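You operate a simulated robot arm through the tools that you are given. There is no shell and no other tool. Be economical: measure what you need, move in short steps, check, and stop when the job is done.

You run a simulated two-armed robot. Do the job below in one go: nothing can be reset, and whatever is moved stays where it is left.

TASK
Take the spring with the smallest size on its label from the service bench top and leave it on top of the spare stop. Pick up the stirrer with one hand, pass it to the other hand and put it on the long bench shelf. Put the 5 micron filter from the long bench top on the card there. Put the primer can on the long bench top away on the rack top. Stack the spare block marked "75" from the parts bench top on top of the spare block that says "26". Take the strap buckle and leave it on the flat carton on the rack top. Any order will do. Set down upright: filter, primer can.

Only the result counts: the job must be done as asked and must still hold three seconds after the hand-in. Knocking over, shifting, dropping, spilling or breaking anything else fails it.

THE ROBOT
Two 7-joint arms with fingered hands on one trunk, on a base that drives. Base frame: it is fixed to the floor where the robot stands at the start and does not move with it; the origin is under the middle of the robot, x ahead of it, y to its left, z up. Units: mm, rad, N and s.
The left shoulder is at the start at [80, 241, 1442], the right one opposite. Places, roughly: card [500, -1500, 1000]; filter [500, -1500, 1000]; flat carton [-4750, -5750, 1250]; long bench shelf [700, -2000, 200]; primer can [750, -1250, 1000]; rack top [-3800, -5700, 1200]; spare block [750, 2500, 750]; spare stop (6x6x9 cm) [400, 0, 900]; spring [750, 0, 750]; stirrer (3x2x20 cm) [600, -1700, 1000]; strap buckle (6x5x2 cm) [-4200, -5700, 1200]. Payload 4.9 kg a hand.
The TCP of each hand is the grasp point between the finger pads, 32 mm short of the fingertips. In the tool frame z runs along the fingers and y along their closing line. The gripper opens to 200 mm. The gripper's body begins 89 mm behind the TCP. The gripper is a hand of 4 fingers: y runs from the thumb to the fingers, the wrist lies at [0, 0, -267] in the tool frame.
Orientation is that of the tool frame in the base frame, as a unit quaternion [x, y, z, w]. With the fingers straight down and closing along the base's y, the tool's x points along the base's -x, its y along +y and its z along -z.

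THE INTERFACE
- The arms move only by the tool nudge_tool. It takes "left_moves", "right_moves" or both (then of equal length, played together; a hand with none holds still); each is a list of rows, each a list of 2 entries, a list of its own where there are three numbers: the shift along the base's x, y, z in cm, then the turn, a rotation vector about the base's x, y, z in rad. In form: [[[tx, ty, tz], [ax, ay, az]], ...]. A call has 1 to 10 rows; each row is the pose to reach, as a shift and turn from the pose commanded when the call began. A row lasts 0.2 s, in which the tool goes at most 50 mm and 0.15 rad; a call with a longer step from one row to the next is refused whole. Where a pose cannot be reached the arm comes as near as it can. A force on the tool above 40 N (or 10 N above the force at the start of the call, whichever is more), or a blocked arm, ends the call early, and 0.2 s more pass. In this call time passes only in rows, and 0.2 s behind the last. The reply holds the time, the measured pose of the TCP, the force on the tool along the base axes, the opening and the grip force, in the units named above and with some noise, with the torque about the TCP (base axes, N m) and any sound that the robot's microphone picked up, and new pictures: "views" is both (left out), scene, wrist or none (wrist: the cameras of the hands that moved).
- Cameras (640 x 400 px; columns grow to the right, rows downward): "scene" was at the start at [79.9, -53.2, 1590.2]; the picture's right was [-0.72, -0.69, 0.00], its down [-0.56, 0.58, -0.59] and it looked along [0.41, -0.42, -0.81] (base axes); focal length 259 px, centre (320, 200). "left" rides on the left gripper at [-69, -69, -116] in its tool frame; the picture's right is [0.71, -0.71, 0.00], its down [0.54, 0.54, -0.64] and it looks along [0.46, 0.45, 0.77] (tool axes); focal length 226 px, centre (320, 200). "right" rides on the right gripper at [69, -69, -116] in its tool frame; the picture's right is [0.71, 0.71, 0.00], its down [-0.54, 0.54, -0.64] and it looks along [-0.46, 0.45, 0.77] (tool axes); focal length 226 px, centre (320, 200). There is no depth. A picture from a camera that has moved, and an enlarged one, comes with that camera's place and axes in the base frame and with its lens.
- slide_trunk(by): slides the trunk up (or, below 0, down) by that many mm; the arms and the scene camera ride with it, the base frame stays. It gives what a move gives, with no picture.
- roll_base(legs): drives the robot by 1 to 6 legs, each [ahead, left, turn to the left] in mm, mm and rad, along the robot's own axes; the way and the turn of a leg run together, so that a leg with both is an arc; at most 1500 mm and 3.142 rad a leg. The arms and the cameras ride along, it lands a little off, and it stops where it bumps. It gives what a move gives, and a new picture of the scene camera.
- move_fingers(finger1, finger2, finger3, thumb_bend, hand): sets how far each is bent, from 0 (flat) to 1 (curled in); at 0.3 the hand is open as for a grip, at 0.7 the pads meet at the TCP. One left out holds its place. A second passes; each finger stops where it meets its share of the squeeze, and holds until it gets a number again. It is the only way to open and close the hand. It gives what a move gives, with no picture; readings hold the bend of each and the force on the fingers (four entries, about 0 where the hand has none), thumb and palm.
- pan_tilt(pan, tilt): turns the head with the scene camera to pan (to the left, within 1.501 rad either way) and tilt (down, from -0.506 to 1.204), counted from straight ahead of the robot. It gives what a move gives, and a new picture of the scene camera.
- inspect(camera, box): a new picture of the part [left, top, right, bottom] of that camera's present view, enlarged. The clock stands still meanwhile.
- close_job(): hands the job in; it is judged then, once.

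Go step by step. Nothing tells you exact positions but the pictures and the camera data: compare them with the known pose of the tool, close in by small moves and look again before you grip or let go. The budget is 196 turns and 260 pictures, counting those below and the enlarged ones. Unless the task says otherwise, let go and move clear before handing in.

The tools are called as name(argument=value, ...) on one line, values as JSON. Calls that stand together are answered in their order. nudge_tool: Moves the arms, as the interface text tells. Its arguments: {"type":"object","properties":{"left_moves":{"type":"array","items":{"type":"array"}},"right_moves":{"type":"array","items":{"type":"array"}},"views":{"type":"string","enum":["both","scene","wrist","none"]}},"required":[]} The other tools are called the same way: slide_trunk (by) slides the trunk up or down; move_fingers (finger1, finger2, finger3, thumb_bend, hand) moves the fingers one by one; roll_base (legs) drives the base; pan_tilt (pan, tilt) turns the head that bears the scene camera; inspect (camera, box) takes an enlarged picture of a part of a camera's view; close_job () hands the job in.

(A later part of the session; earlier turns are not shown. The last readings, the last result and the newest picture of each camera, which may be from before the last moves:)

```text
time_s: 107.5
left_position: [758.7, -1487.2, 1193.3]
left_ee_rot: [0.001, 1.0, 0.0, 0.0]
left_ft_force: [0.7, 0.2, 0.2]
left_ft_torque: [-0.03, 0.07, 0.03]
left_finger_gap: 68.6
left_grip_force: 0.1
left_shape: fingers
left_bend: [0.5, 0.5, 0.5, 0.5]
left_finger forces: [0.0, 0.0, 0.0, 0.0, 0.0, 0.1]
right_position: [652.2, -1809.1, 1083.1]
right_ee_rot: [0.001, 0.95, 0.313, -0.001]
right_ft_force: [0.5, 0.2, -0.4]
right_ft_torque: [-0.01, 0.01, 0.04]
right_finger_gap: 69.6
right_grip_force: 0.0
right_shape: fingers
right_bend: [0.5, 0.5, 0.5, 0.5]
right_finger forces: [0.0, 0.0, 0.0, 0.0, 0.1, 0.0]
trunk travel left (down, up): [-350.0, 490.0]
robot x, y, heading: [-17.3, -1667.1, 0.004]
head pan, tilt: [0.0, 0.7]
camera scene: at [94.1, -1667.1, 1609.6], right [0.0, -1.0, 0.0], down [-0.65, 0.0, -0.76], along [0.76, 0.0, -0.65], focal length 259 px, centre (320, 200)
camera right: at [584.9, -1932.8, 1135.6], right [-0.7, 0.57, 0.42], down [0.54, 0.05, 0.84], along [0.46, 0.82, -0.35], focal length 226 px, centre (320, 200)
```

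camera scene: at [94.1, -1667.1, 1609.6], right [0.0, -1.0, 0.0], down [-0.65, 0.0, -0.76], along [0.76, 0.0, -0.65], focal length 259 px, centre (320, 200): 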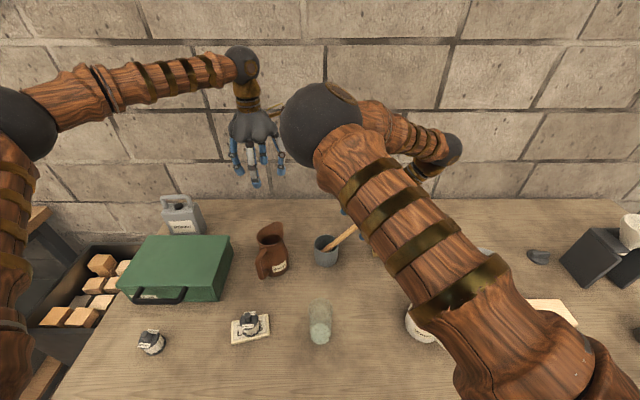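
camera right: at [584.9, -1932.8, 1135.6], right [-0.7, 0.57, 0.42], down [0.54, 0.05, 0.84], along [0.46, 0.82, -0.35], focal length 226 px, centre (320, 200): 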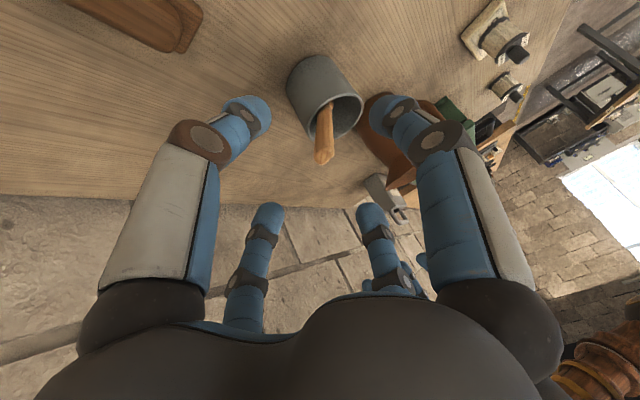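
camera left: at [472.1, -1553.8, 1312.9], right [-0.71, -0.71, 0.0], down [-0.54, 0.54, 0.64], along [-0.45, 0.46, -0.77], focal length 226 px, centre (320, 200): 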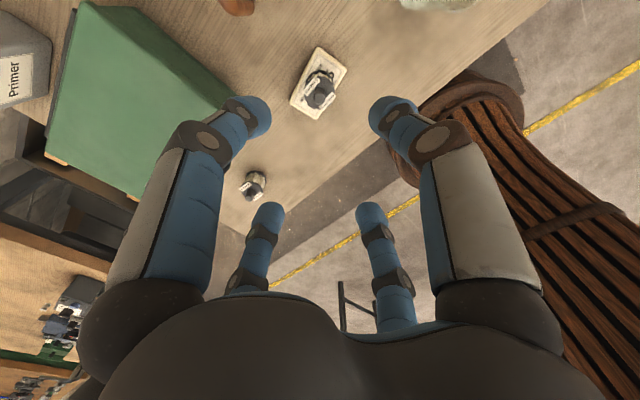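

Nearly coaxial, with about 3 mm of offset. I'll advance along the stick.

nudge_tool(right_moves=[[[-0.2, 2.4, -2.8], [0, 0, 0]], [[-0.25, 4.6, -5.8], [0, 0, 0]], [[-0.25, 5.5, -7.1], [0, 0, 0]]], views="wrist")

inspect(camera="right", box=[220, 60, 420, 220])

```text
time_s: 108.3
left_position: [757.2, -1486.8, 1194.4]
left_ee_rot: [0.001, 1.0, 0.0, 0.001]
left_ft_force: [-0.5, -0.2, -0.4]
left_ft_torque: [0.02, -0.01, 0.01]
left_finger_gap: 68.8
left_grip_force: 0.1
left_shape: fingers
left_bend: [0.5, 0.5, 0.5, 0.5]
left_finger forces: [0.1, 0.0, 0.0, 0.0, 0.0, 0.0]
right_position: [648.5, -1755.2, 1012.2]
right_ee_rot: [0.0, 0.95, 0.313, -0.001]
right_ft_force: [0.6, -0.3, 0.5]
right_ft_torque: [0.02, 0.02, 0.01]
right_finger_gap: 69.6
right_grip_force: 0.1
right_shape: fingers
right_bend: [0.5, 0.5, 0.5, 0.5]
right_finger forces: [0.0, 0.1, 0.0, 0.0, 0.0, 0.0]
trunk travel left (down, up): [-350.0, 490.0]
robot x, y, heading: [-24.7, -1663.3, -0.001]
head pan, tilt: [0.0, 0.7]
camera right: at [581.1, -1878.2, 1064.9], right [-0.71, 0.57, 0.42], down [0.54, 0.05, 0.84], along [0.45, 0.82, -0.35], focal length 226 px, centre (320, 200)
```

right: 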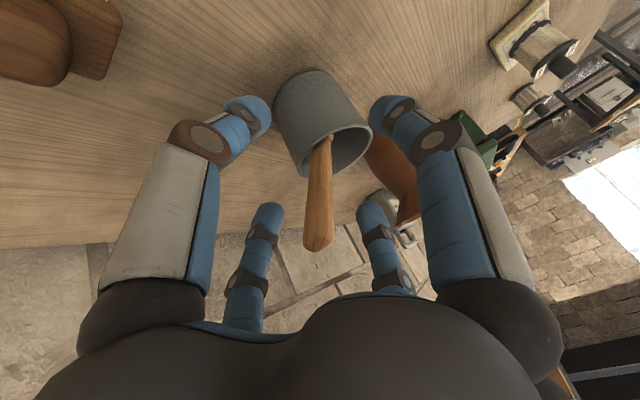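

```text
2.50 times, centred on (320, 140) of right
camera zoom: at [581.1, -1878.2, 1064.9], right [-0.71, 0.57, 0.42], down [0.54, 0.05, 0.84], along [0.45, 0.82, -0.35], focal length 565 px, centre (320, 350)
```

zoom: 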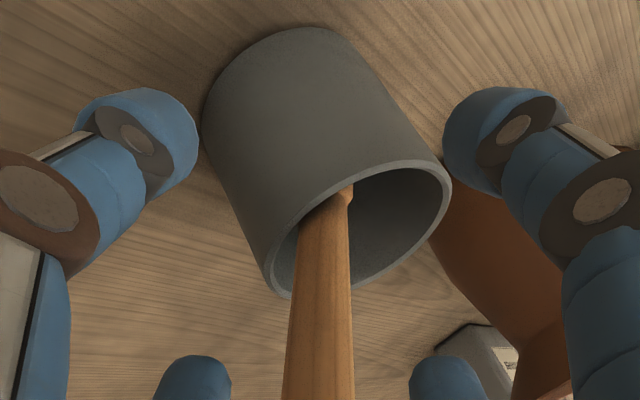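

Well placed. I'll close the right hand on the stick.

move_fingers(hand="right", finger1=0.75, finger2=0.75, finger3=0.75, thumb_bend=0.75)

inspect(camera="right", box=[220, 60, 420, 220])

```text
time_s: 109.3
left_position: [757.8, -1487.2, 1194.1]
left_ee_rot: [0.001, 1.0, 0.0, -0.001]
left_ft_force: [-0.5, -0.7, -0.2]
left_ft_torque: [0.02, -0.01, 0.0]
left_finger_gap: 68.9
left_grip_force: 0.1
left_shape: fingers
left_bend: [0.5, 0.5, 0.5, 0.5]
left_finger forces: [0.1, 0.1, 0.1, 0.0, 0.0, 0.0]
right_position: [647.7, -1754.0, 1011.9]
right_ee_rot: [0.001, 0.95, 0.312, -0.001]
right_ft_force: [-0.6, -0.4, 0.6]
right_ft_torque: [0.02, -0.02, 0.03]
right_finger_gap: 7.0
right_grip_force: 20.0
right_shape: fingers
right_bend: [0.67, 0.67, 0.67, 0.68]
right_finger forces: [10.2, 9.0, 10.3, 0.1, 11.8, 0.0]
trunk travel left (down, up): [-350.0, 490.0]
robot x, y, heading: [-22.4, -1668.1, -0.001]
head pan, tilt: [0.0, 0.7]
```

```text
2.50 times, centred on (320, 140) of right
camera zoom: at [581.4, -1878.0, 1064.9], right [-0.71, 0.57, 0.42], down [0.54, 0.05, 0.84], along [0.45, 0.82, -0.35], focal length 565 px, centre (320, 350)
```

zoom: 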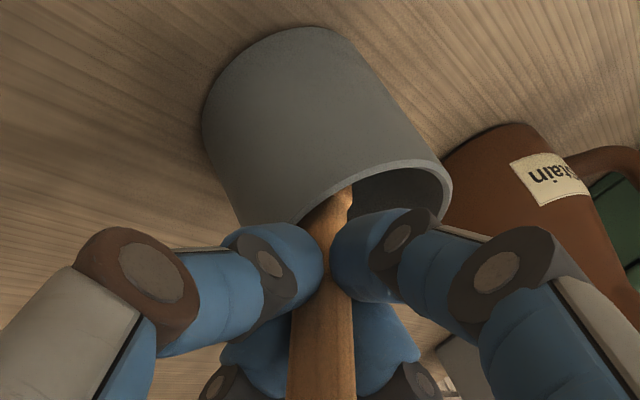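

Gripped, and the cup is undisturbed. I'll draw it out mostly upward, away from the rim.

nudge_tool(right_moves=[[[0, -0.5, 1.5], [0, 0, 0]], [[0, -1, 4], [0, 0, 0]], [[0, -1.7, 7], [0, 0, 0]], [[0, -2.5, 10], [0, 0, 0]], [[0, -3.5, 14], [0, 0, 0]], [[0, -4.5, 18], [0, 0, 0]]], views="both")

inspect(camera="scene", box=[290, 200, 400, 280])

```text
time_s: 110.7
left_position: [756.4, -1486.6, 1194.6]
left_ee_rot: [0.001, 1.0, 0.001, 0.001]
left_ft_force: [0.2, 0.6, 0.3]
left_ft_torque: [0.0, 0.0, -0.01]
left_finger_gap: 69.2
left_grip_force: 0.1
left_shape: fingers
left_bend: [0.5, 0.5, 0.5, 0.5]
left_finger forces: [0.1, 0.1, 0.1, 0.0, 0.1, 0.0]
right_position: [647.9, -1798.8, 1193.1]
right_ee_rot: [0.0, 0.95, 0.313, 0.0]
right_ft_force: [-0.5, 0.7, -0.3]
right_ft_torque: [-0.01, -0.03, -0.01]
right_finger_gap: 6.9
right_grip_force: 20.4
right_shape: fingers
right_bend: [0.67, 0.67, 0.67, 0.68]
right_finger forces: [10.0, 9.0, 10.3, 0.1, 11.7, 0.0]
trunk travel left (down, up): [-350.0, 490.0]
robot x, y, heading: [-22.0, -1668.8, 0.002]
head pan, tilt: [0.0, 0.7]
camera scene: at [91.4, -1668.2, 1609.7], right [0.0, -1.0, 0.0], down [-0.64, 0.0, -0.77], along [0.77, 0.0, -0.64], focal length 259 px, centre (320, 200)
camera right: at [580.4, -1922.8, 1245.7], right [-0.71, 0.57, 0.42], down [0.54, 0.05, 0.84], along [0.45, 0.82, -0.35], focal length 226 px, centre (320, 200)
```

scene: 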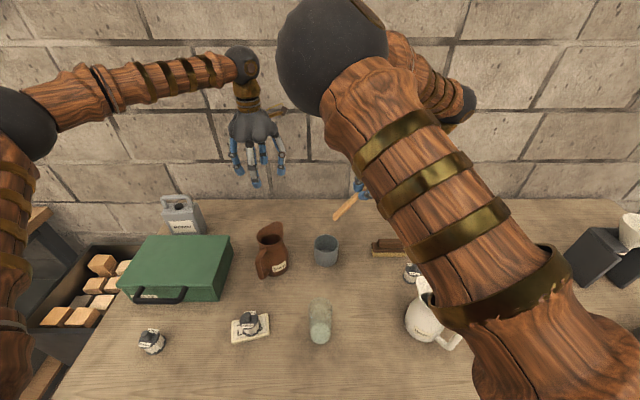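
right: 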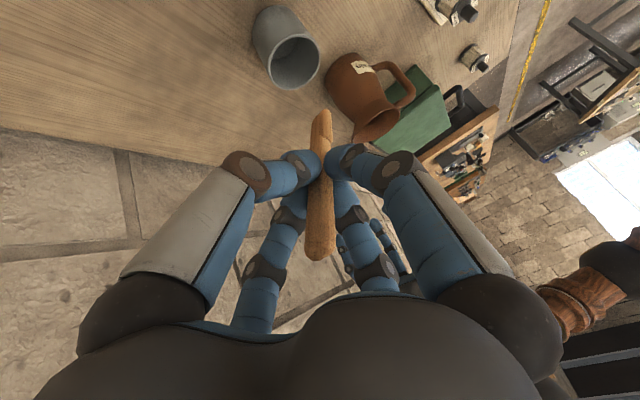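

```text
5.00 times, centred on (345, 240) of scene
camera zoom: at [91.4, -1668.2, 1609.7], right [0.0, -1.0, 0.0], down [-0.64, 0.0, -0.77], along [0.77, 0.0, -0.64], focal length 1293 px, centre (195, 0)
```

zoom: 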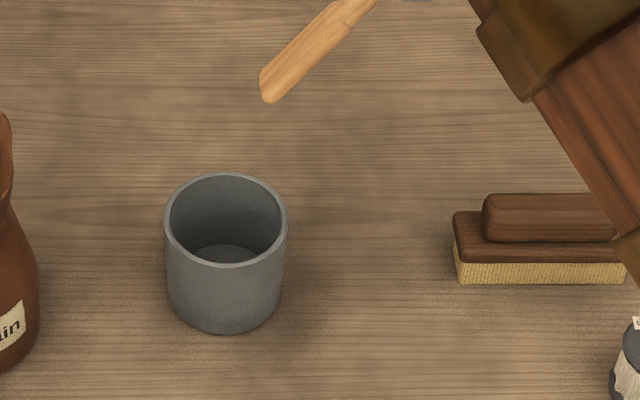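

The stirrer is out and the cup is untouched. I'll back away from the bench, then turn the stick horizontal for the handover.

roll_base(legs=[[-380, 0, 0]])

nudge_tool(right_moves=[[[-3, 0, 0], [0.13, 0, 0]], [[-6, 0, 0], [0.26, 0, 0]], [[-9, 0, 0], [0.39, 0, 0]], [[-12, 0, 0], [0.52, 0, 0]], [[-15, 0, 0], [0.65, 0, 0]], [[-18, 0, 0], [0.78, 0, 0]], [[-20, 0, 0], [0.87, 0, 0]], [[-22, 0, 0], [0.935, 0, 0]]], views="both")

```text
time_s: 113.1
left_position: [380.3, -1486.5, 1192.1]
left_ee_rot: [0.001, 1.0, -0.001, -0.001]
left_ft_force: [0.6, 0.5, -0.5]
left_ft_torque: [-0.02, 0.03, -0.01]
left_finger_gap: 69.1
left_grip_force: 0.2
left_shape: fingers
left_bend: [0.5, 0.5, 0.5, 0.5]
left_finger forces: [0.1, 0.0, 0.0, 0.0, 0.0, 0.2]
right_position: [273.6, -1797.8, 1190.8]
right_ee_rot: [0.0, 0.95, 0.313, -0.001]
right_ft_force: [0.7, 0.8, -0.3]
right_ft_torque: [0.01, 0.03, -0.01]
right_finger_gap: 6.6
right_grip_force: 20.9
right_shape: fingers
right_bend: [0.67, 0.67, 0.67, 0.68]
right_finger forces: [9.9, 9.0, 10.3, 0.0, 11.8, 0.0]
trunk travel left (down, up): [-350.0, 490.0]
robot x, y, heading: [-398.2, -1664.6, -0.0]
head pan, tilt: [0.0, 0.7]
camera scene: at [-283.2, -1667.1, 1609.5], right [0.0, -1.0, 0.0], down [-0.65, 0.0, -0.76], along [0.76, 0.0, -0.65], focal length 259 px, centre (320, 200)
```

scene: 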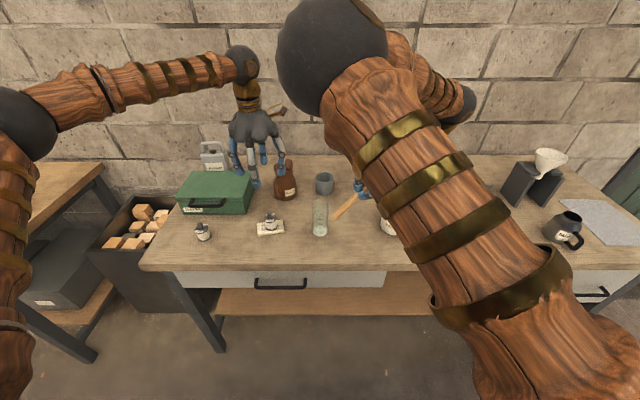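

```text
time_s: 114.9
left_position: [380.0, -1485.4, 1194.2]
left_ee_rot: [0.0, 1.0, 0.0, -0.001]
left_ft_force: [1.0, 0.3, 0.1]
left_ft_torque: [0.01, 0.01, 0.0]
left_finger_gap: 69.0
left_grip_force: 0.1
left_shape: fingers
left_bend: [0.5, 0.5, 0.5, 0.5]
left_finger forces: [0.1, 0.0, 0.1, 0.0, 0.0, 0.0]
right_position: [49.6, -1799.1, 1179.8]
right_ee_rot: [0.001, 0.71, 0.704, 0.0]
right_ft_force: [0.1, 0.1, -0.4]
right_ft_torque: [-0.01, 0.03, -0.02]
right_finger_gap: 6.9
right_grip_force: 20.3
right_shape: fingers
right_bend: [0.67, 0.67, 0.67, 0.68]
right_finger forces: [10.1, 8.6, 10.2, 0.1, 11.7, 0.0]
right hand out of reach, approached as far as the arm can: row 5, 6, 7, 8
trunk travel left (down, up): [-350.0, 490.0]
robot x, y, heading: [-397.4, -1664.4, -0.003]
head pan, tilt: [0.0, 0.7]
camera scene: at [-285.2, -1667.7, 1609.7], right [0.0, -1.0, 0.0], down [-0.64, 0.0, -0.76], along [0.76, 0.0, -0.64], focal length 259 px, centre (320, 200)
camera right: at [-19.2, -1915.1, 1113.1], right [-0.71, 0.01, 0.71], down [0.54, -0.64, 0.55], along [0.45, 0.77, 0.45], focal length 226 px, centre (320, 200)
```

scene: 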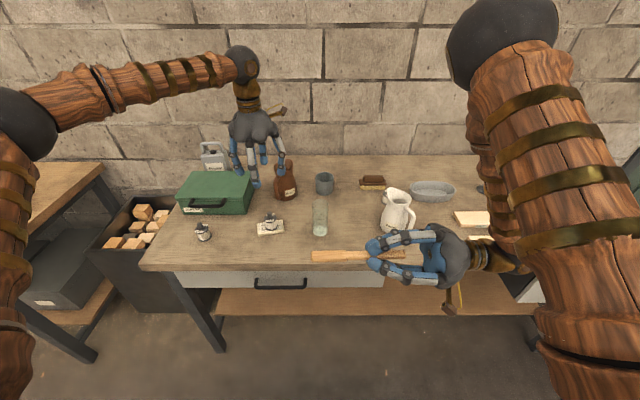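
right: 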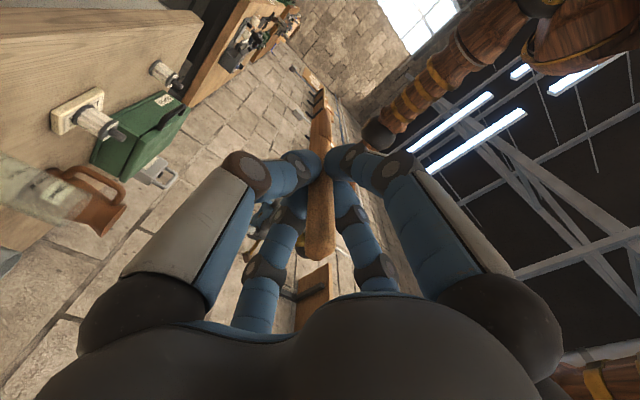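

The stick is horizontal along +y at x≈50, z≈1180, and the bench objects are all undisturbed. I'll bring the left hand above its free part, turned 45° so the stick passes between the fingers.

move_fingers(hand="left", finger1=0.38, finger2=0.38, finger3=0.38, thumb_bend=0.38)

nudge_tool(left_moves=[[[-2, -1, 4], [0, 0, 0.08]], [[-5, -3, 7], [0, 0, 0.16]], [[-8.5, -5, 10], [0, 0, 0.24]], [[-12, -7, 12], [0, 0, 0.32]], [[-16, -9.5, 12.5], [0, 0, 0.4]], [[-20, -12, 12.5], [0, 0, 0.48]], [[-24, -14.5, 12.5], [0, 0, 0.56]], [[-27.5, -17, 12.5], [0, 0, 0.64]], [[-30.5, -19, 12.5], [0, 0, 0.72]], [[-33, -20.9, 12.5], [0, 0, 0.785]]], views="both")

```text
time_s: 115.9
left_position: [381.2, -1485.9, 1193.8]
left_ee_rot: [0.001, 1.0, 0.0, 0.0]
left_ft_force: [0.7, 0.6, -0.5]
left_ft_torque: [0.0, 0.03, 0.0]
left_finger_gap: 112.2
left_grip_force: 0.1
left_shape: fingers
left_bend: [0.38, 0.38, 0.38, 0.38]
left_finger forces: [0.0, 0.1, 0.0, 0.0, 0.1, 0.0]
right_position: [49.6, -1799.2, 1179.9]
right_ee_rot: [0.001, 0.711, 0.703, -0.001]
right_ft_force: [0.2, -0.4, -0.3]
right_ft_torque: [0.01, -0.03, -0.02]
right_finger_gap: 6.7
right_grip_force: 20.5
right_shape: fingers
right_bend: [0.67, 0.67, 0.67, 0.68]
right_finger forces: [10.0, 8.7, 10.2, 0.0, 11.7, 0.0]
trunk travel left (down, up): [-350.0, 490.0]
robot x, y, heading: [-398.2, -1664.6, -0.0]
head pan, tilt: [0.0, 0.7]
```

```text
refused: row 3 steps farther than a row can; nothing moved
```

nudge_tool(left_moves=[[[-2, -1, 4], [0, 0, 0.08]], [[-4, -2, 8], [0, 0, 0.16]], [[-7, -4, 11], [0, 0, 0.24]], [[-11, -6, 12.5], [0, 0, 0.32]], [[-15, -8.5, 12.5], [0, 0, 0.4]], [[-19, -11, 12.5], [0, 0, 0.48]], [[-23, -13.5, 12.5], [0, 0, 0.56]], [[-27, -16, 12.5], [0, 0, 0.64]], [[-30, -18.5, 12.5], [0, 0, 0.72]], [[-33, -20.9, 12.5], [0, 0, 0.785]]], views="both")

```text
time_s: 118.1
left_position: [50.2, -1694.4, 1319.7]
left_ee_rot: [-0.383, 0.924, 0.0, 0.0]
left_ft_force: [0.4, -0.4, 0.1]
left_ft_torque: [0.0, -0.01, 0.0]
left_finger_gap: 112.4
left_grip_force: 0.1
left_shape: fingers
left_bend: [0.38, 0.38, 0.38, 0.38]
left_finger forces: [0.1, 0.1, 0.0, 0.0, 0.1, 0.0]
right_position: [49.3, -1799.9, 1179.7]
right_ee_rot: [0.0, 0.71, 0.704, 0.0]
right_ft_force: [-1.1, 0.0, -0.5]
right_ft_torque: [-0.06, 0.01, 0.0]
right_finger_gap: 7.0
right_grip_force: 20.3
right_shape: fingers
right_bend: [0.67, 0.67, 0.67, 0.68]
right_finger forces: [10.1, 8.7, 10.3, 0.0, 11.6, 0.1]
trunk travel left (down, up): [-350.0, 490.0]
robot x, y, heading: [-397.2, -1664.6, 0.006]
head pan, tilt: [0.0, 0.7]
camera scene: at [-285.1, -1668.8, 1609.7], right [0.0, -1.0, 0.0], down [-0.64, 0.0, -0.76], along [0.76, 0.0, -0.64], focal length 259 px, centre (320, 200)
camera left: at [146.3, -1695.3, 1437.4], right [0.0, -1.0, 0.0], down [-0.77, 0.0, 0.64], along [-0.64, 0.0, -0.77], focal length 226 px, centre (320, 200)
```

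scene: 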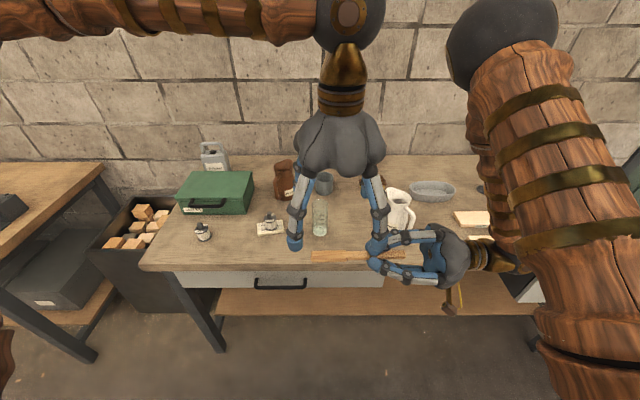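
left: 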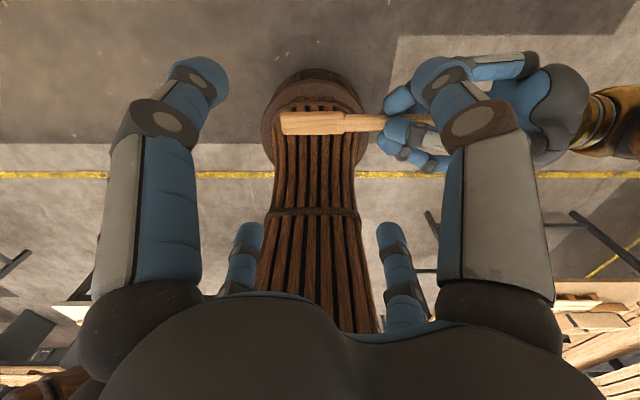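

The stick's free end is at y≈−1652 and its paddle part lies right under the left hand. I'll lower onto it.

nudge_tool(left_moves=[[[0, 0.1, -4], [0, 0, 0]], [[0, 0.1, -8], [0, 0, 0]], [[0, 0.1, -11], [0, 0, 0]], [[0, 0.1, -12.8], [0, 0, 0]]], views="both")

```text
time_s: 119.1
left_position: [50.4, -1693.4, 1191.0]
left_ee_rot: [-0.381, 0.925, 0.0, 0.0]
left_ft_force: [-0.3, -0.4, -0.4]
left_ft_torque: [0.01, -0.03, 0.01]
left_finger_gap: 112.1
left_grip_force: 0.0
left_shape: fingers
left_bend: [0.38, 0.38, 0.38, 0.38]
left_finger forces: [0.0, 0.0, 0.0, 0.0, 0.0, 0.0]
right_position: [50.0, -1799.7, 1179.8]
right_ee_rot: [0.002, 0.711, 0.704, -0.001]
right_ft_force: [0.1, 0.8, -0.7]
right_ft_torque: [-0.02, 0.01, 0.04]
right_finger_gap: 6.7
right_grip_force: 20.7
right_shape: fingers
right_bend: [0.67, 0.67, 0.67, 0.68]
right_finger forces: [10.2, 8.7, 10.2, 0.1, 11.7, 0.0]
trunk travel left (down, up): [-350.0, 490.0]
robot x, y, heading: [-397.7, -1664.0, -0.002]
head pan, tilt: [0.0, 0.7]
camera scene: at [-284.3, -1667.3, 1609.6], right [0.0, -1.0, 0.0], down [-0.64, 0.0, -0.76], along [0.76, 0.0, -0.64], focal length 259 px, centre (320, 200)
camera left: at [147.5, -1693.8, 1308.4], right [0.0, -1.0, 0.0], down [-0.77, 0.0, 0.64], along [-0.64, 0.0, -0.77], focal length 226 px, centre (320, 200)
```

scene: 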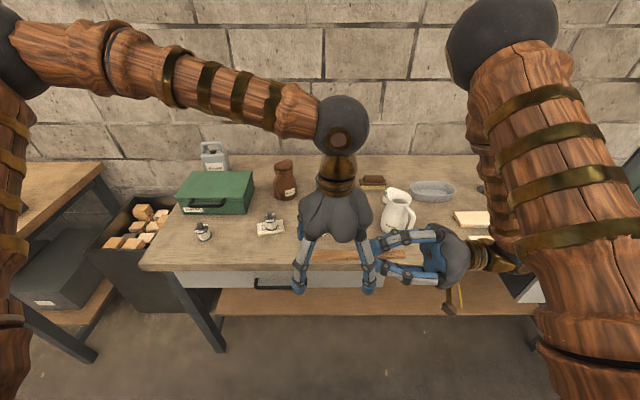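
left: 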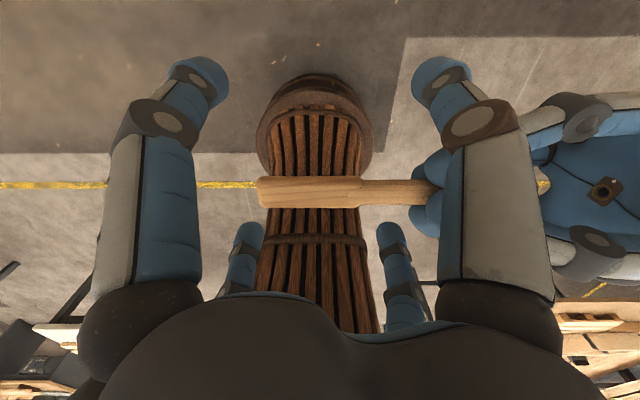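

The stick lies between the finger pairs. I'll close the left hand.

move_fingers(hand="left", finger1=0.75, finger2=0.75, finger3=0.75, thumb_bend=0.75)

inspect(camera="left", box=[200, 80, 480, 280])

```text
time_s: 120.1
left_position: [49.5, -1693.9, 1190.9]
left_ee_rot: [-0.381, 0.925, -0.001, 0.0]
left_ft_force: [3.0, -5.6, -1.9]
left_ft_torque: [-0.02, -0.07, 0.22]
left_finger_gap: 2.2
left_grip_force: 25.0
left_shape: fingers
left_bend: [0.73, 0.73, 0.66, 0.67]
left_finger forces: [6.9, 12.6, 13.0, 0.0, 17.5, 0.1]
right_position: [48.9, -1798.6, 1179.7]
right_ee_rot: [0.001, 0.71, 0.705, -0.002]
right_ft_force: [-3.0, 5.6, 2.6]
right_ft_torque: [0.18, 0.01, 0.09]
right_finger_gap: 7.7
right_grip_force: 20.9
right_shape: fingers
right_bend: [0.67, 0.67, 0.67, 0.68]
right_finger forces: [10.1, 10.3, 9.9, 0.0, 11.4, 0.0]
trunk travel left (down, up): [-350.0, 490.0]
robot x, y, heading: [-399.6, -1664.4, 0.002]
head pan, tilt: [0.0, 0.7]
```

```text
2.00 times, centred on (340, 180) of left
camera zoom: at [147.0, -1693.9, 1308.9], right [0.0, -1.0, 0.0], down [-0.77, 0.0, 0.64], along [-0.64, 0.0, -0.77], focal length 452 px, centre (280, 240)
```

zoom: 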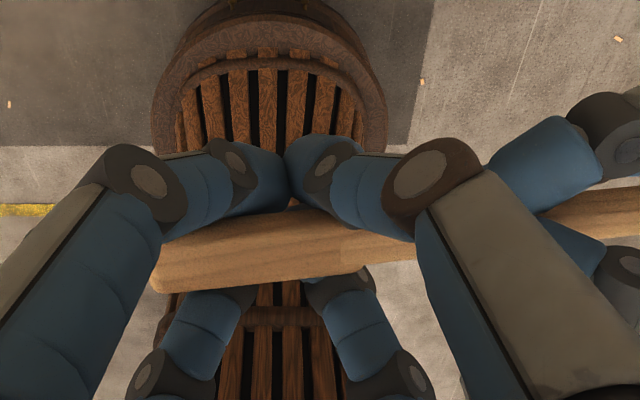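

The left hand holds it firmly. I'll open the right hand and draw it back along −y.

move_fingers(hand="right", finger1=0.45, finger2=0.45, finger3=0.45, thumb_bend=0.45)

nudge_tool(right_moves=[[[0, -4, 0], [0, 0, 0]], [[0, -8, 0], [0, 0, 0]], [[0, -12, 0], [0, 0, 0]], [[0, -16, 0], [-0.1, 0, 0]], [[2, -20, 0], [-0.2, 0, 0]], [[4, -23, 0], [-0.3, 0, 0]], [[6, -26, 0], [-0.4, 0, 0]]], views="scene")

inspect(camera="left", box=[140, 80, 500, 280])

```text
time_s: 121.1
left_position: [51.1, -1693.7, 1191.4]
left_ee_rot: [-0.382, 0.924, 0.0, 0.001]
left_ft_force: [-0.2, -0.6, -0.9]
left_ft_torque: [0.0, -0.02, 0.0]
left_finger_gap: 0.6
left_grip_force: 16.3
left_shape: fingers
left_bend: [0.73, 0.73, 0.66, 0.68]
left_finger forces: [0.1, 2.4, 14.4, 0.0, 16.2, 0.0]
right_position: [48.4, -1799.6, 1179.6]
right_ee_rot: [0.001, 0.711, 0.703, -0.001]
right_ft_force: [0.2, -0.1, 0.3]
right_ft_torque: [0.03, -0.02, -0.03]
right_finger_gap: 86.9
right_grip_force: 0.0
right_shape: fingers
right_bend: [0.45, 0.45, 0.45, 0.45]
right_finger forces: [0.0, 0.0, 0.0, 0.0, 0.1, 0.1]
trunk travel left (down, up): [-350.0, 490.0]
robot x, y, heading: [-402.4, -1666.7, -0.007]
head pan, tilt: [0.0, 0.7]
```

```text
time_s: 122.7
left_position: [50.9, -1694.7, 1190.6]
left_ee_rot: [-0.381, 0.925, 0.001, 0.0]
left_ft_force: [0.6, -0.2, 0.6]
left_ft_torque: [0.01, 0.02, 0.01]
left_finger_gap: 0.7
left_grip_force: 16.6
left_shape: fingers
left_bend: [0.73, 0.73, 0.66, 0.68]
left_finger forces: [0.0, 2.3, 14.4, 0.0, 16.1, 0.0]
right_position: [109.0, -2059.6, 1180.0]
right_ee_rot: [0.0, 0.833, 0.553, -0.002]
right_ft_force: [0.3, -0.5, -0.1]
right_ft_torque: [0.01, -0.02, 0.04]
right_finger_gap: 87.1
right_grip_force: 0.1
right_shape: fingers
right_bend: [0.45, 0.45, 0.45, 0.45]
right_finger forces: [0.0, 0.0, 0.0, 0.1, 0.0, 0.0]
right hand out of reach, approached as far as the arm can: row 3
trunk travel left (down, up): [-350.0, 490.0]
robot x, y, heading: [-398.0, -1662.8, 0.001]
head pan, tilt: [0.0, 0.7]
camera scene: at [-284.2, -1667.6, 1609.6], right [0.0, -1.0, 0.0], down [-0.64, 0.0, -0.76], along [0.76, 0.0, -0.64], focal length 259 px, centre (320, 200)
```

scene: 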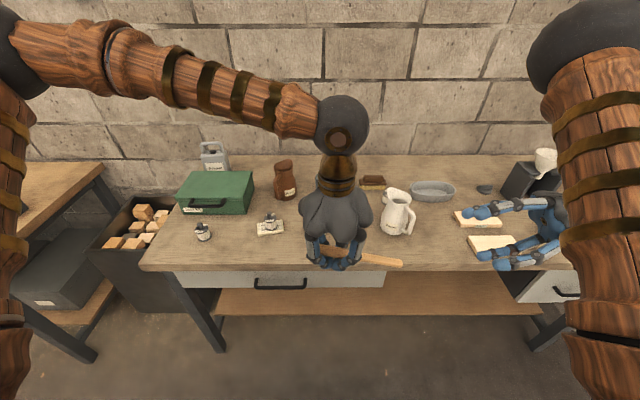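

```text
1.78 times, centred on (320, 180) of left
camera zoom: at [147.5, -1694.1, 1308.6], right [0.0, -1.0, 0.0], down [-0.77, 0.0, 0.64], along [-0.64, 0.0, -0.77], focal length 402 px, centre (320, 236)
```

zoom: 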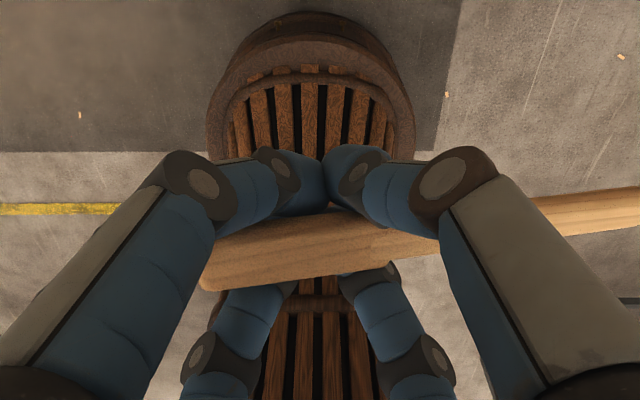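

The grip is uneven, so I'll tighten fingers 1 and 2.

move_fingers(hand="left", finger1=0.9, finger2=0.9, finger3=0.75, thumb_bend=0.75)

pan_tilt(pan=0, tilt=1.0)

inspect(camera="left", box=[140, 80, 500, 280])

```text
time_s: 123.7
left_position: [51.6, -1693.6, 1191.1]
left_ee_rot: [-0.382, 0.924, -0.001, 0.0]
left_ft_force: [0.6, 0.3, -0.2]
left_ft_torque: [0.03, 0.01, 0.01]
left_finger_gap: 0.1
left_grip_force: 1.0
left_shape: fingers
left_bend: [0.75, 0.74, 0.66, 0.68]
left_finger forces: [0.0, 0.1, 1.9, 0.0, 0.6, 0.0]
right_position: [107.9, -2059.6, 1180.9]
right_ee_rot: [0.001, 0.833, 0.553, -0.001]
right_ft_force: [0.0, -0.8, 0.4]
right_ft_torque: [0.01, -0.02, 0.01]
right_finger_gap: 87.3
right_grip_force: 0.1
right_shape: fingers
right_bend: [0.45, 0.45, 0.45, 0.45]
right_finger forces: [0.0, 0.0, 0.1, 0.0, 0.0, 0.0]
trunk travel left (down, up): [-350.0, 490.0]
robot x, y, heading: [-397.2, -1668.5, -0.003]
head pan, tilt: [0.0, 0.7]
```

```text
time_s: 124.5
left_position: [50.2, -1694.4, 1190.8]
left_ee_rot: [-0.381, 0.924, 0.0, -0.001]
left_ft_force: [0.2, -0.5, -0.9]
left_ft_torque: [0.04, 0.02, -0.01]
left_finger_gap: 0.0
left_grip_force: 1.1
left_shape: fingers
left_bend: [0.75, 0.74, 0.66, 0.68]
left_finger forces: [0.0, 0.3, 2.0, 0.1, 0.5, 0.0]
right_position: [108.2, -2060.1, 1180.4]
right_ee_rot: [0.0, 0.833, 0.553, 0.0]
right_ft_force: [0.8, 0.4, -0.4]
right_ft_torque: [0.0, 0.0, 0.0]
right_finger_gap: 87.4
right_grip_force: 0.1
right_shape: fingers
right_bend: [0.45, 0.45, 0.45, 0.45]
right_finger forces: [0.0, 0.1, 0.0, 0.0, 0.0, 0.0]
trunk travel left (down, up): [-350.0, 490.0]
robot x, y, heading: [-402.6, -1671.2, -0.005]
head pan, tilt: [0.0, 1.0]
camera scene: at [-300.0, -1667.4, 1586.3], right [0.0, -1.0, 0.0], down [-0.84, 0.0, -0.54], along [0.54, 0.0, -0.84], focal length 259 px, centre (320, 200)
```

scene: 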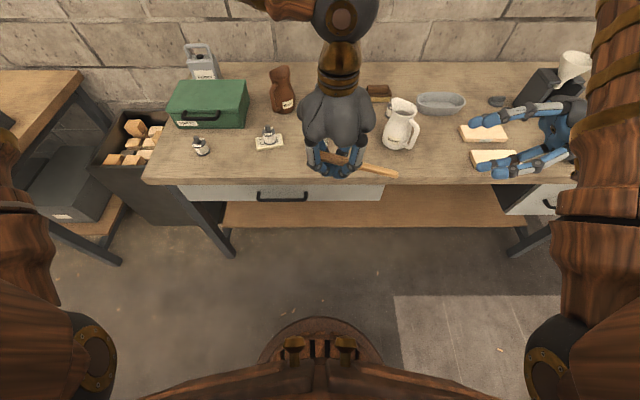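

```text
1.78 times, centred on (320, 180) of left
camera zoom: at [147.0, -1693.9, 1308.8], right [0.0, -1.0, 0.0], down [-0.77, 0.0, 0.64], along [-0.64, 0.0, -0.77], focal length 402 px, centre (320, 236)
```

zoom: 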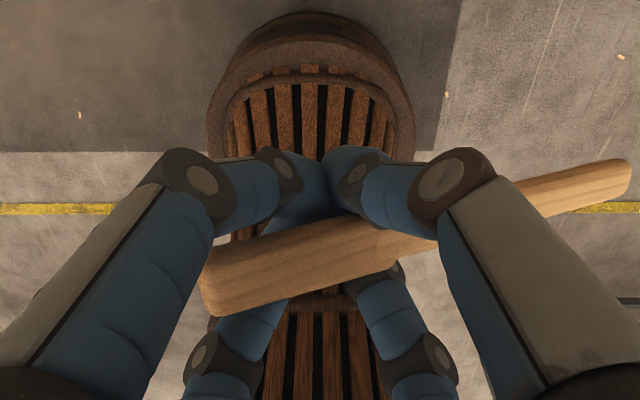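

The left grip loosened; the stick now seems to lie across curled fingers. I'll look through the right wrist camera before acting, planning to hold the handle end again with the right hand.

inspect(camera="right", box=[0, 0, 640, 400])

inspect(camera="scene", box=[280, 110, 420, 200])

```text
1.00 times, centred on (320, 200) of right (not enlarged: the box is as wide or as high as the picture)
camera zoom: at [40.2, -2192.4, 1162.8], right [-0.71, 0.27, 0.65], down [0.54, -0.38, 0.75], along [0.46, 0.88, 0.12], focal length 226 px, centre (320, 200)
```

zoom: 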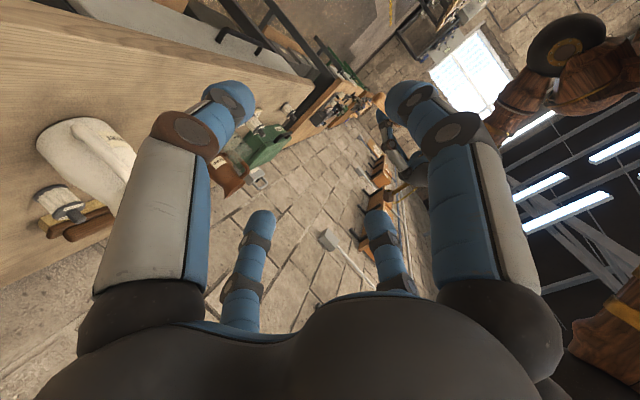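

```text
4.44 times, centred on (350, 155) of scene
camera zoom: at [-300.0, -1667.4, 1586.3], right [0.0, -1.0, 0.0], down [-0.84, 0.0, -0.54], along [0.54, 0.0, -0.84], focal length 1149 px, centre (187, 400)
```

zoom: 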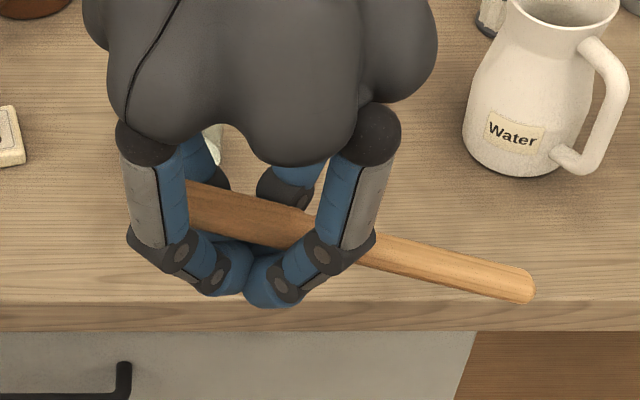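

The handle end sits at about (48, −1834, 1150) and droops slightly. I'll bring the right hand back in line with it.

nudge_tool(right_moves=[[[-1, 3, -1], [0.12, 0.008, 0.026]], [[-2, 6, -2], [0.24, 0.016, 0.052]], [[-3, 9, -3], [0.36, 0.023, 0.078]], [[-4, 12.5, -4], [0.48, 0.031, 0.104]], [[-5.1, 15.8, -4.4], [0.6, 0.039, 0.13]]], views="wrist")

```text
time_s: 125.7
left_position: [50.7, -1693.7, 1191.1]
left_ee_rot: [-0.382, 0.924, 0.0, -0.001]
left_ft_force: [0.0, -0.4, 0.2]
left_ft_torque: [0.03, -0.01, -0.03]
left_finger_gap: 0.0
left_grip_force: 1.5
left_shape: fingers
left_bend: [0.75, 0.74, 0.66, 0.68]
left_finger forces: [0.0, 0.2, 2.0, 0.0, 0.6, 0.0]
right_position: [11.9, -1917.5, 1143.7]
right_ee_rot: [-0.033, 0.703, 0.709, -0.039]
right_ft_force: [0.5, -0.3, -0.8]
right_ft_torque: [-0.03, 0.02, 0.03]
right_finger_gap: 87.4
right_grip_force: 0.0
right_shape: fingers
right_bend: [0.45, 0.45, 0.45, 0.45]
right_finger forces: [0.1, 0.1, 0.0, 0.0, 0.0, 0.0]
right hand out of reach, approached as far as the arm can: row 3, 4, 5
trunk travel left (down, up): [-350.0, 490.0]
robot x, y, heading: [-399.1, -1668.1, 0.002]
head pan, tilt: [0.0, 1.0]
camera right: at [-44.8, -2039.3, 1074.5], right [-0.7, -0.08, 0.71], down [0.61, -0.59, 0.53], along [0.38, 0.8, 0.46], focal length 226 px, centre (320, 200)
```

right: 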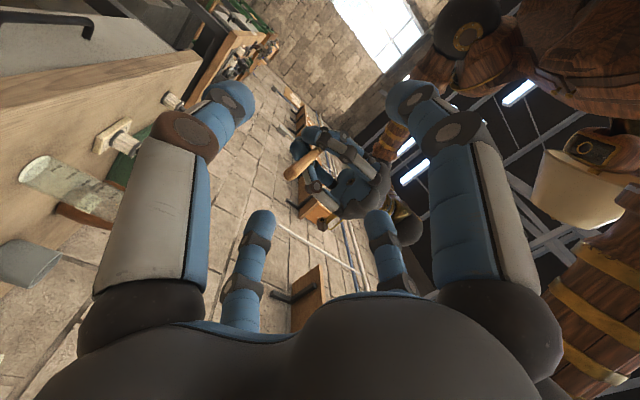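

The right wrist is at its limit. I'll move the left hand, with the stick, gently into line instead.

nudge_tool(left_moves=[[[-1, 0, -0.8], [-0.05, 0, 0]], [[-2, 0, -1.7], [-0.1, 0, 0]], [[-2.7, 0, -2.6], [-0.15, 0, 0]], [[-3.2, 0, -3.5], [-0.2, 0, 0]]], views="both")

inspect(camera="right", box=[200, 80, 440, 240])

```text
time_s: 126.7
left_position: [18.5, -1693.2, 1157.1]
left_ee_rot: [-0.379, 0.92, -0.093, -0.038]
left_ft_force: [-0.8, 0.3, -0.2]
left_ft_torque: [-0.02, 0.02, -0.03]
left_finger_gap: 0.0
left_grip_force: 1.0
left_shape: fingers
left_bend: [0.75, 0.75, 0.66, 0.68]
left_finger forces: [0.1, 0.2, 2.0, 0.1, 0.6, 0.0]
right_position: [12.0, -1916.9, 1143.4]
right_ee_rot: [-0.033, 0.704, 0.708, -0.04]
right_ft_force: [-0.9, 0.3, -0.4]
right_ft_torque: [-0.03, -0.01, 0.02]
right_finger_gap: 87.2
right_grip_force: 0.2
right_shape: fingers
right_bend: [0.45, 0.45, 0.45, 0.45]
right_finger forces: [0.0, 0.0, 0.0, 0.0, 0.0, 0.1]
trunk travel left (down, up): [-350.0, 490.0]
robot x, y, heading: [-395.3, -1670.8, -0.005]
head pan, tilt: [0.0, 1.0]
camera scene: at [-300.2, -1665.8, 1586.3], right [0.0, -1.0, 0.0], down [-0.84, 0.0, -0.54], along [0.54, 0.0, -0.84], focal length 259 px, centre (320, 200)
camera left: at [114.3, -1669.9, 1271.6], right [0.0, -0.98, 0.2], down [-0.77, 0.13, 0.63], along [-0.64, -0.15, -0.75], focal length 226 px, centre (320, 200)
```

scene: 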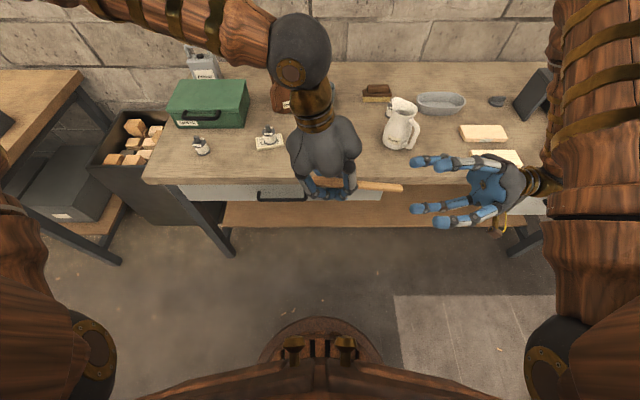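
left: 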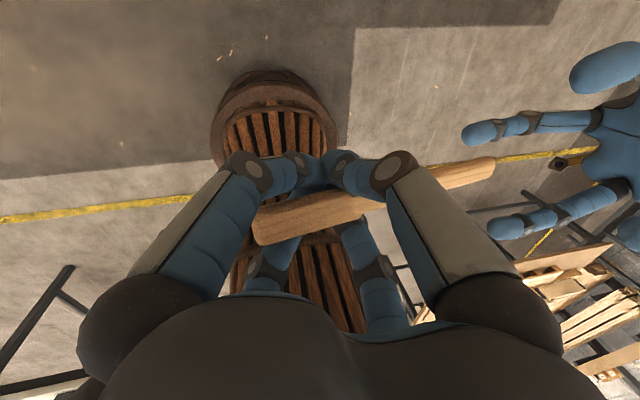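

```text
2.50 times, centred on (320, 160) of right
camera zoom: at [-44.3, -2038.5, 1075.0], right [-0.7, -0.08, 0.71], down [0.61, -0.59, 0.53], along [0.38, 0.81, 0.46], focal length 565 px, centre (320, 300)
```

zoom: 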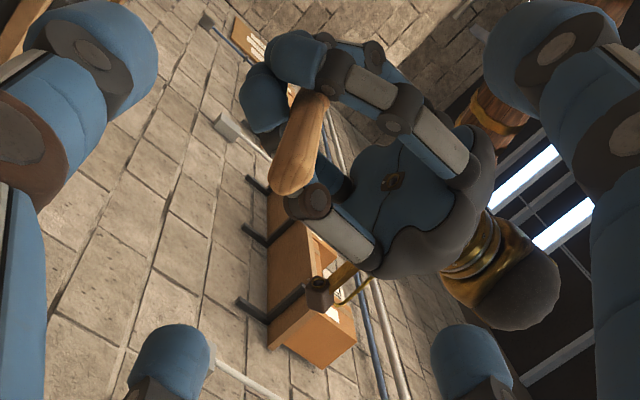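

The handle end is about 10 mm off the right hand's axis. I'll correct that and slide the stick into the open right hand.

nudge_tool(left_moves=[[[-0.9, 0, 0.6], [0, 0, 0]], [[-0.5, -4, 0.6], [0, 0, 0]], [[-0.1, -7.5, 0.6], [0, 0, 0]]], views="none")

inspect(camera="right", box=[160, 60, 480, 280])

```text
time_s: 127.5
left_position: [18.7, -1771.6, 1162.1]
left_ee_rot: [-0.379, 0.92, -0.09, -0.039]
left_ft_force: [-0.3, -1.0, -0.8]
left_ft_torque: [0.05, -0.02, -0.02]
left_finger_gap: 0.0
left_grip_force: 1.4
left_shape: fingers
left_bend: [0.75, 0.75, 0.66, 0.68]
left_finger forces: [0.0, 0.1, 2.0, 0.0, 0.7, 0.1]
right_position: [13.0, -1919.8, 1143.2]
right_ee_rot: [-0.034, 0.703, 0.71, -0.04]
right_ft_force: [0.1, -0.6, 0.0]
right_ft_torque: [0.03, -0.02, 0.01]
right_finger_gap: 87.4
right_grip_force: 0.0
right_shape: fingers
right_bend: [0.45, 0.45, 0.45, 0.45]
right_finger forces: [0.0, 0.1, 0.1, 0.0, 0.0, 0.1]
trunk travel left (down, up): [-350.0, 490.0]
robot x, y, heading: [-398.7, -1669.3, 0.001]
head pan, tilt: [0.0, 1.0]
```

```text
1.82 times, centred on (320, 170) of right
camera zoom: at [-43.6, -2041.6, 1073.5], right [-0.7, -0.08, 0.71], down [0.61, -0.59, 0.53], along [0.38, 0.8, 0.46], focal length 411 px, centre (320, 254)
```

zoom: 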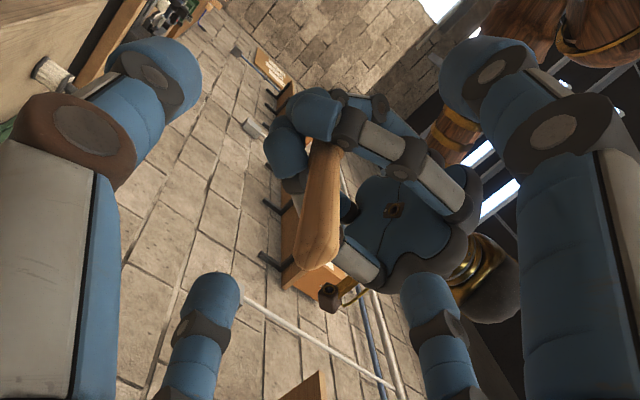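

nudge_tool(left_moves=[[[0.35, -3.2, 0], [0, 0, 0]]], views="none")

move_fingers(hand="right", finger1=0.75, finger2=0.75, finger3=0.75, thumb_bend=0.75)

inspect(camera="right", box=[160, 60, 480, 280])

inspect(camera="scene", box=[280, 110, 560, 240])

```text
time_s: 127.9
left_position: [21.2, -1803.5, 1160.5]
left_ee_rot: [-0.38, 0.92, -0.092, -0.038]
left_ft_force: [-0.1, 0.0, -0.1]
left_ft_torque: [0.06, 0.03, -0.05]
left_finger_gap: 0.0
left_grip_force: 1.6
left_shape: fingers
left_bend: [0.75, 0.75, 0.66, 0.68]
left_finger forces: [0.0, 0.1, 1.9, 0.1, 0.8, 0.0]
right_position: [11.8, -1922.4, 1142.4]
right_ee_rot: [-0.034, 0.703, 0.71, -0.039]
right_ft_force: [-0.2, 0.0, -0.1]
right_ft_torque: [0.0, 0.0, 0.03]
right_finger_gap: 87.2
right_grip_force: 0.0
right_shape: fingers
right_bend: [0.45, 0.45, 0.45, 0.45]
right_finger forces: [0.0, 0.1, 0.1, 0.0, 0.0, 0.0]
trunk travel left (down, up): [-350.0, 490.0]
robot x, y, heading: [-398.1, -1665.7, -0.0]
head pan, tilt: [0.0, 1.0]
```

```text
time_s: 128.9
left_position: [20.3, -1800.7, 1161.7]
left_ee_rot: [-0.38, 0.92, -0.092, -0.039]
left_ft_force: [-2.8, -3.4, -2.5]
left_ft_torque: [0.03, 0.0, -0.08]
left_finger_gap: 0.0
left_grip_force: 7.1
left_shape: fingers
left_bend: [0.75, 0.75, 0.66, 0.68]
left_finger forces: [0.1, 0.0, 13.5, 0.1, 0.3, 0.1]
right_position: [12.3, -1917.6, 1143.4]
right_ee_rot: [-0.034, 0.704, 0.709, -0.039]
right_ft_force: [3.0, 4.2, 2.1]
right_ft_torque: [0.08, 0.06, -0.1]
right_finger_gap: 4.4
right_grip_force: 19.5
right_shape: fingers
right_bend: [0.67, 0.67, 0.66, 0.69]
right_finger forces: [8.3, 10.6, 10.6, 0.0, 9.2, 0.0]
trunk travel left (down, up): [-350.0, 490.0]
robot x, y, heading: [-400.7, -1665.9, -0.0]
head pan, tilt: [0.0, 1.0]
```

```text
1.82 times, centred on (320, 170) of right
camera zoom: at [-44.4, -2039.0, 1074.8], right [-0.7, -0.08, 0.71], down [0.61, -0.59, 0.53], along [0.38, 0.81, 0.46], focal length 411 px, centre (320, 254)
```

zoom: 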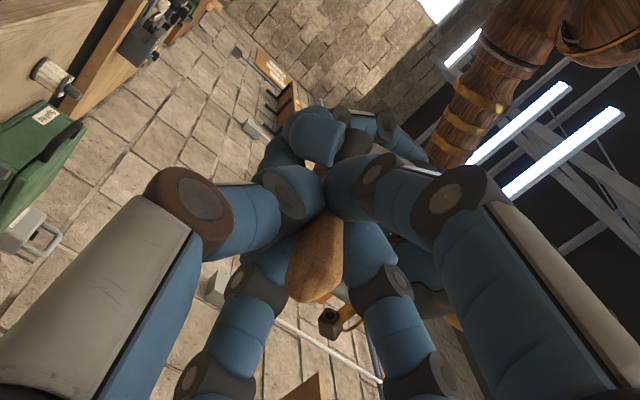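

```text
2.29 times, centred on (420, 175) of scene
camera zoom: at [-300.4, -1666.7, 1586.3], right [0.0, -1.0, 0.0], down [-0.84, 0.0, -0.54], along [0.54, 0.0, -0.84], focal length 591 px, centre (91, 257)
```

zoom: 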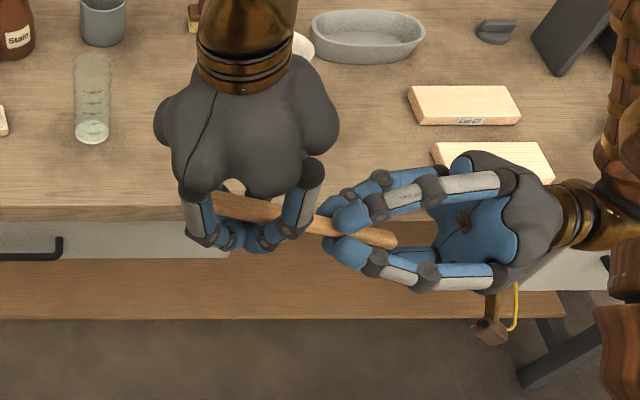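

The right hand has the handle end firmly again. Let me view the stick from the left wrist before re-gripping.

inspect(camera="left", box=[0, 0, 640, 400])

```text
1.00 times, centred on (320, 200) of left (not enlarged: the box is as wide or as high as the picture)
camera zoom: at [117.2, -1778.2, 1277.0], right [0.0, -0.98, 0.2], down [-0.77, 0.13, 0.63], along [-0.64, -0.15, -0.75], focal length 226 px, centre (320, 200)
```

zoom: 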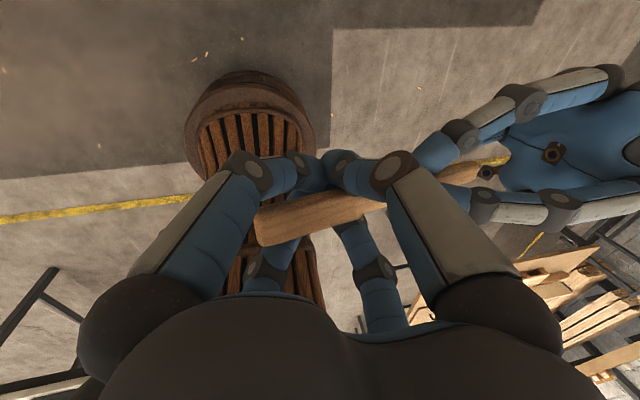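

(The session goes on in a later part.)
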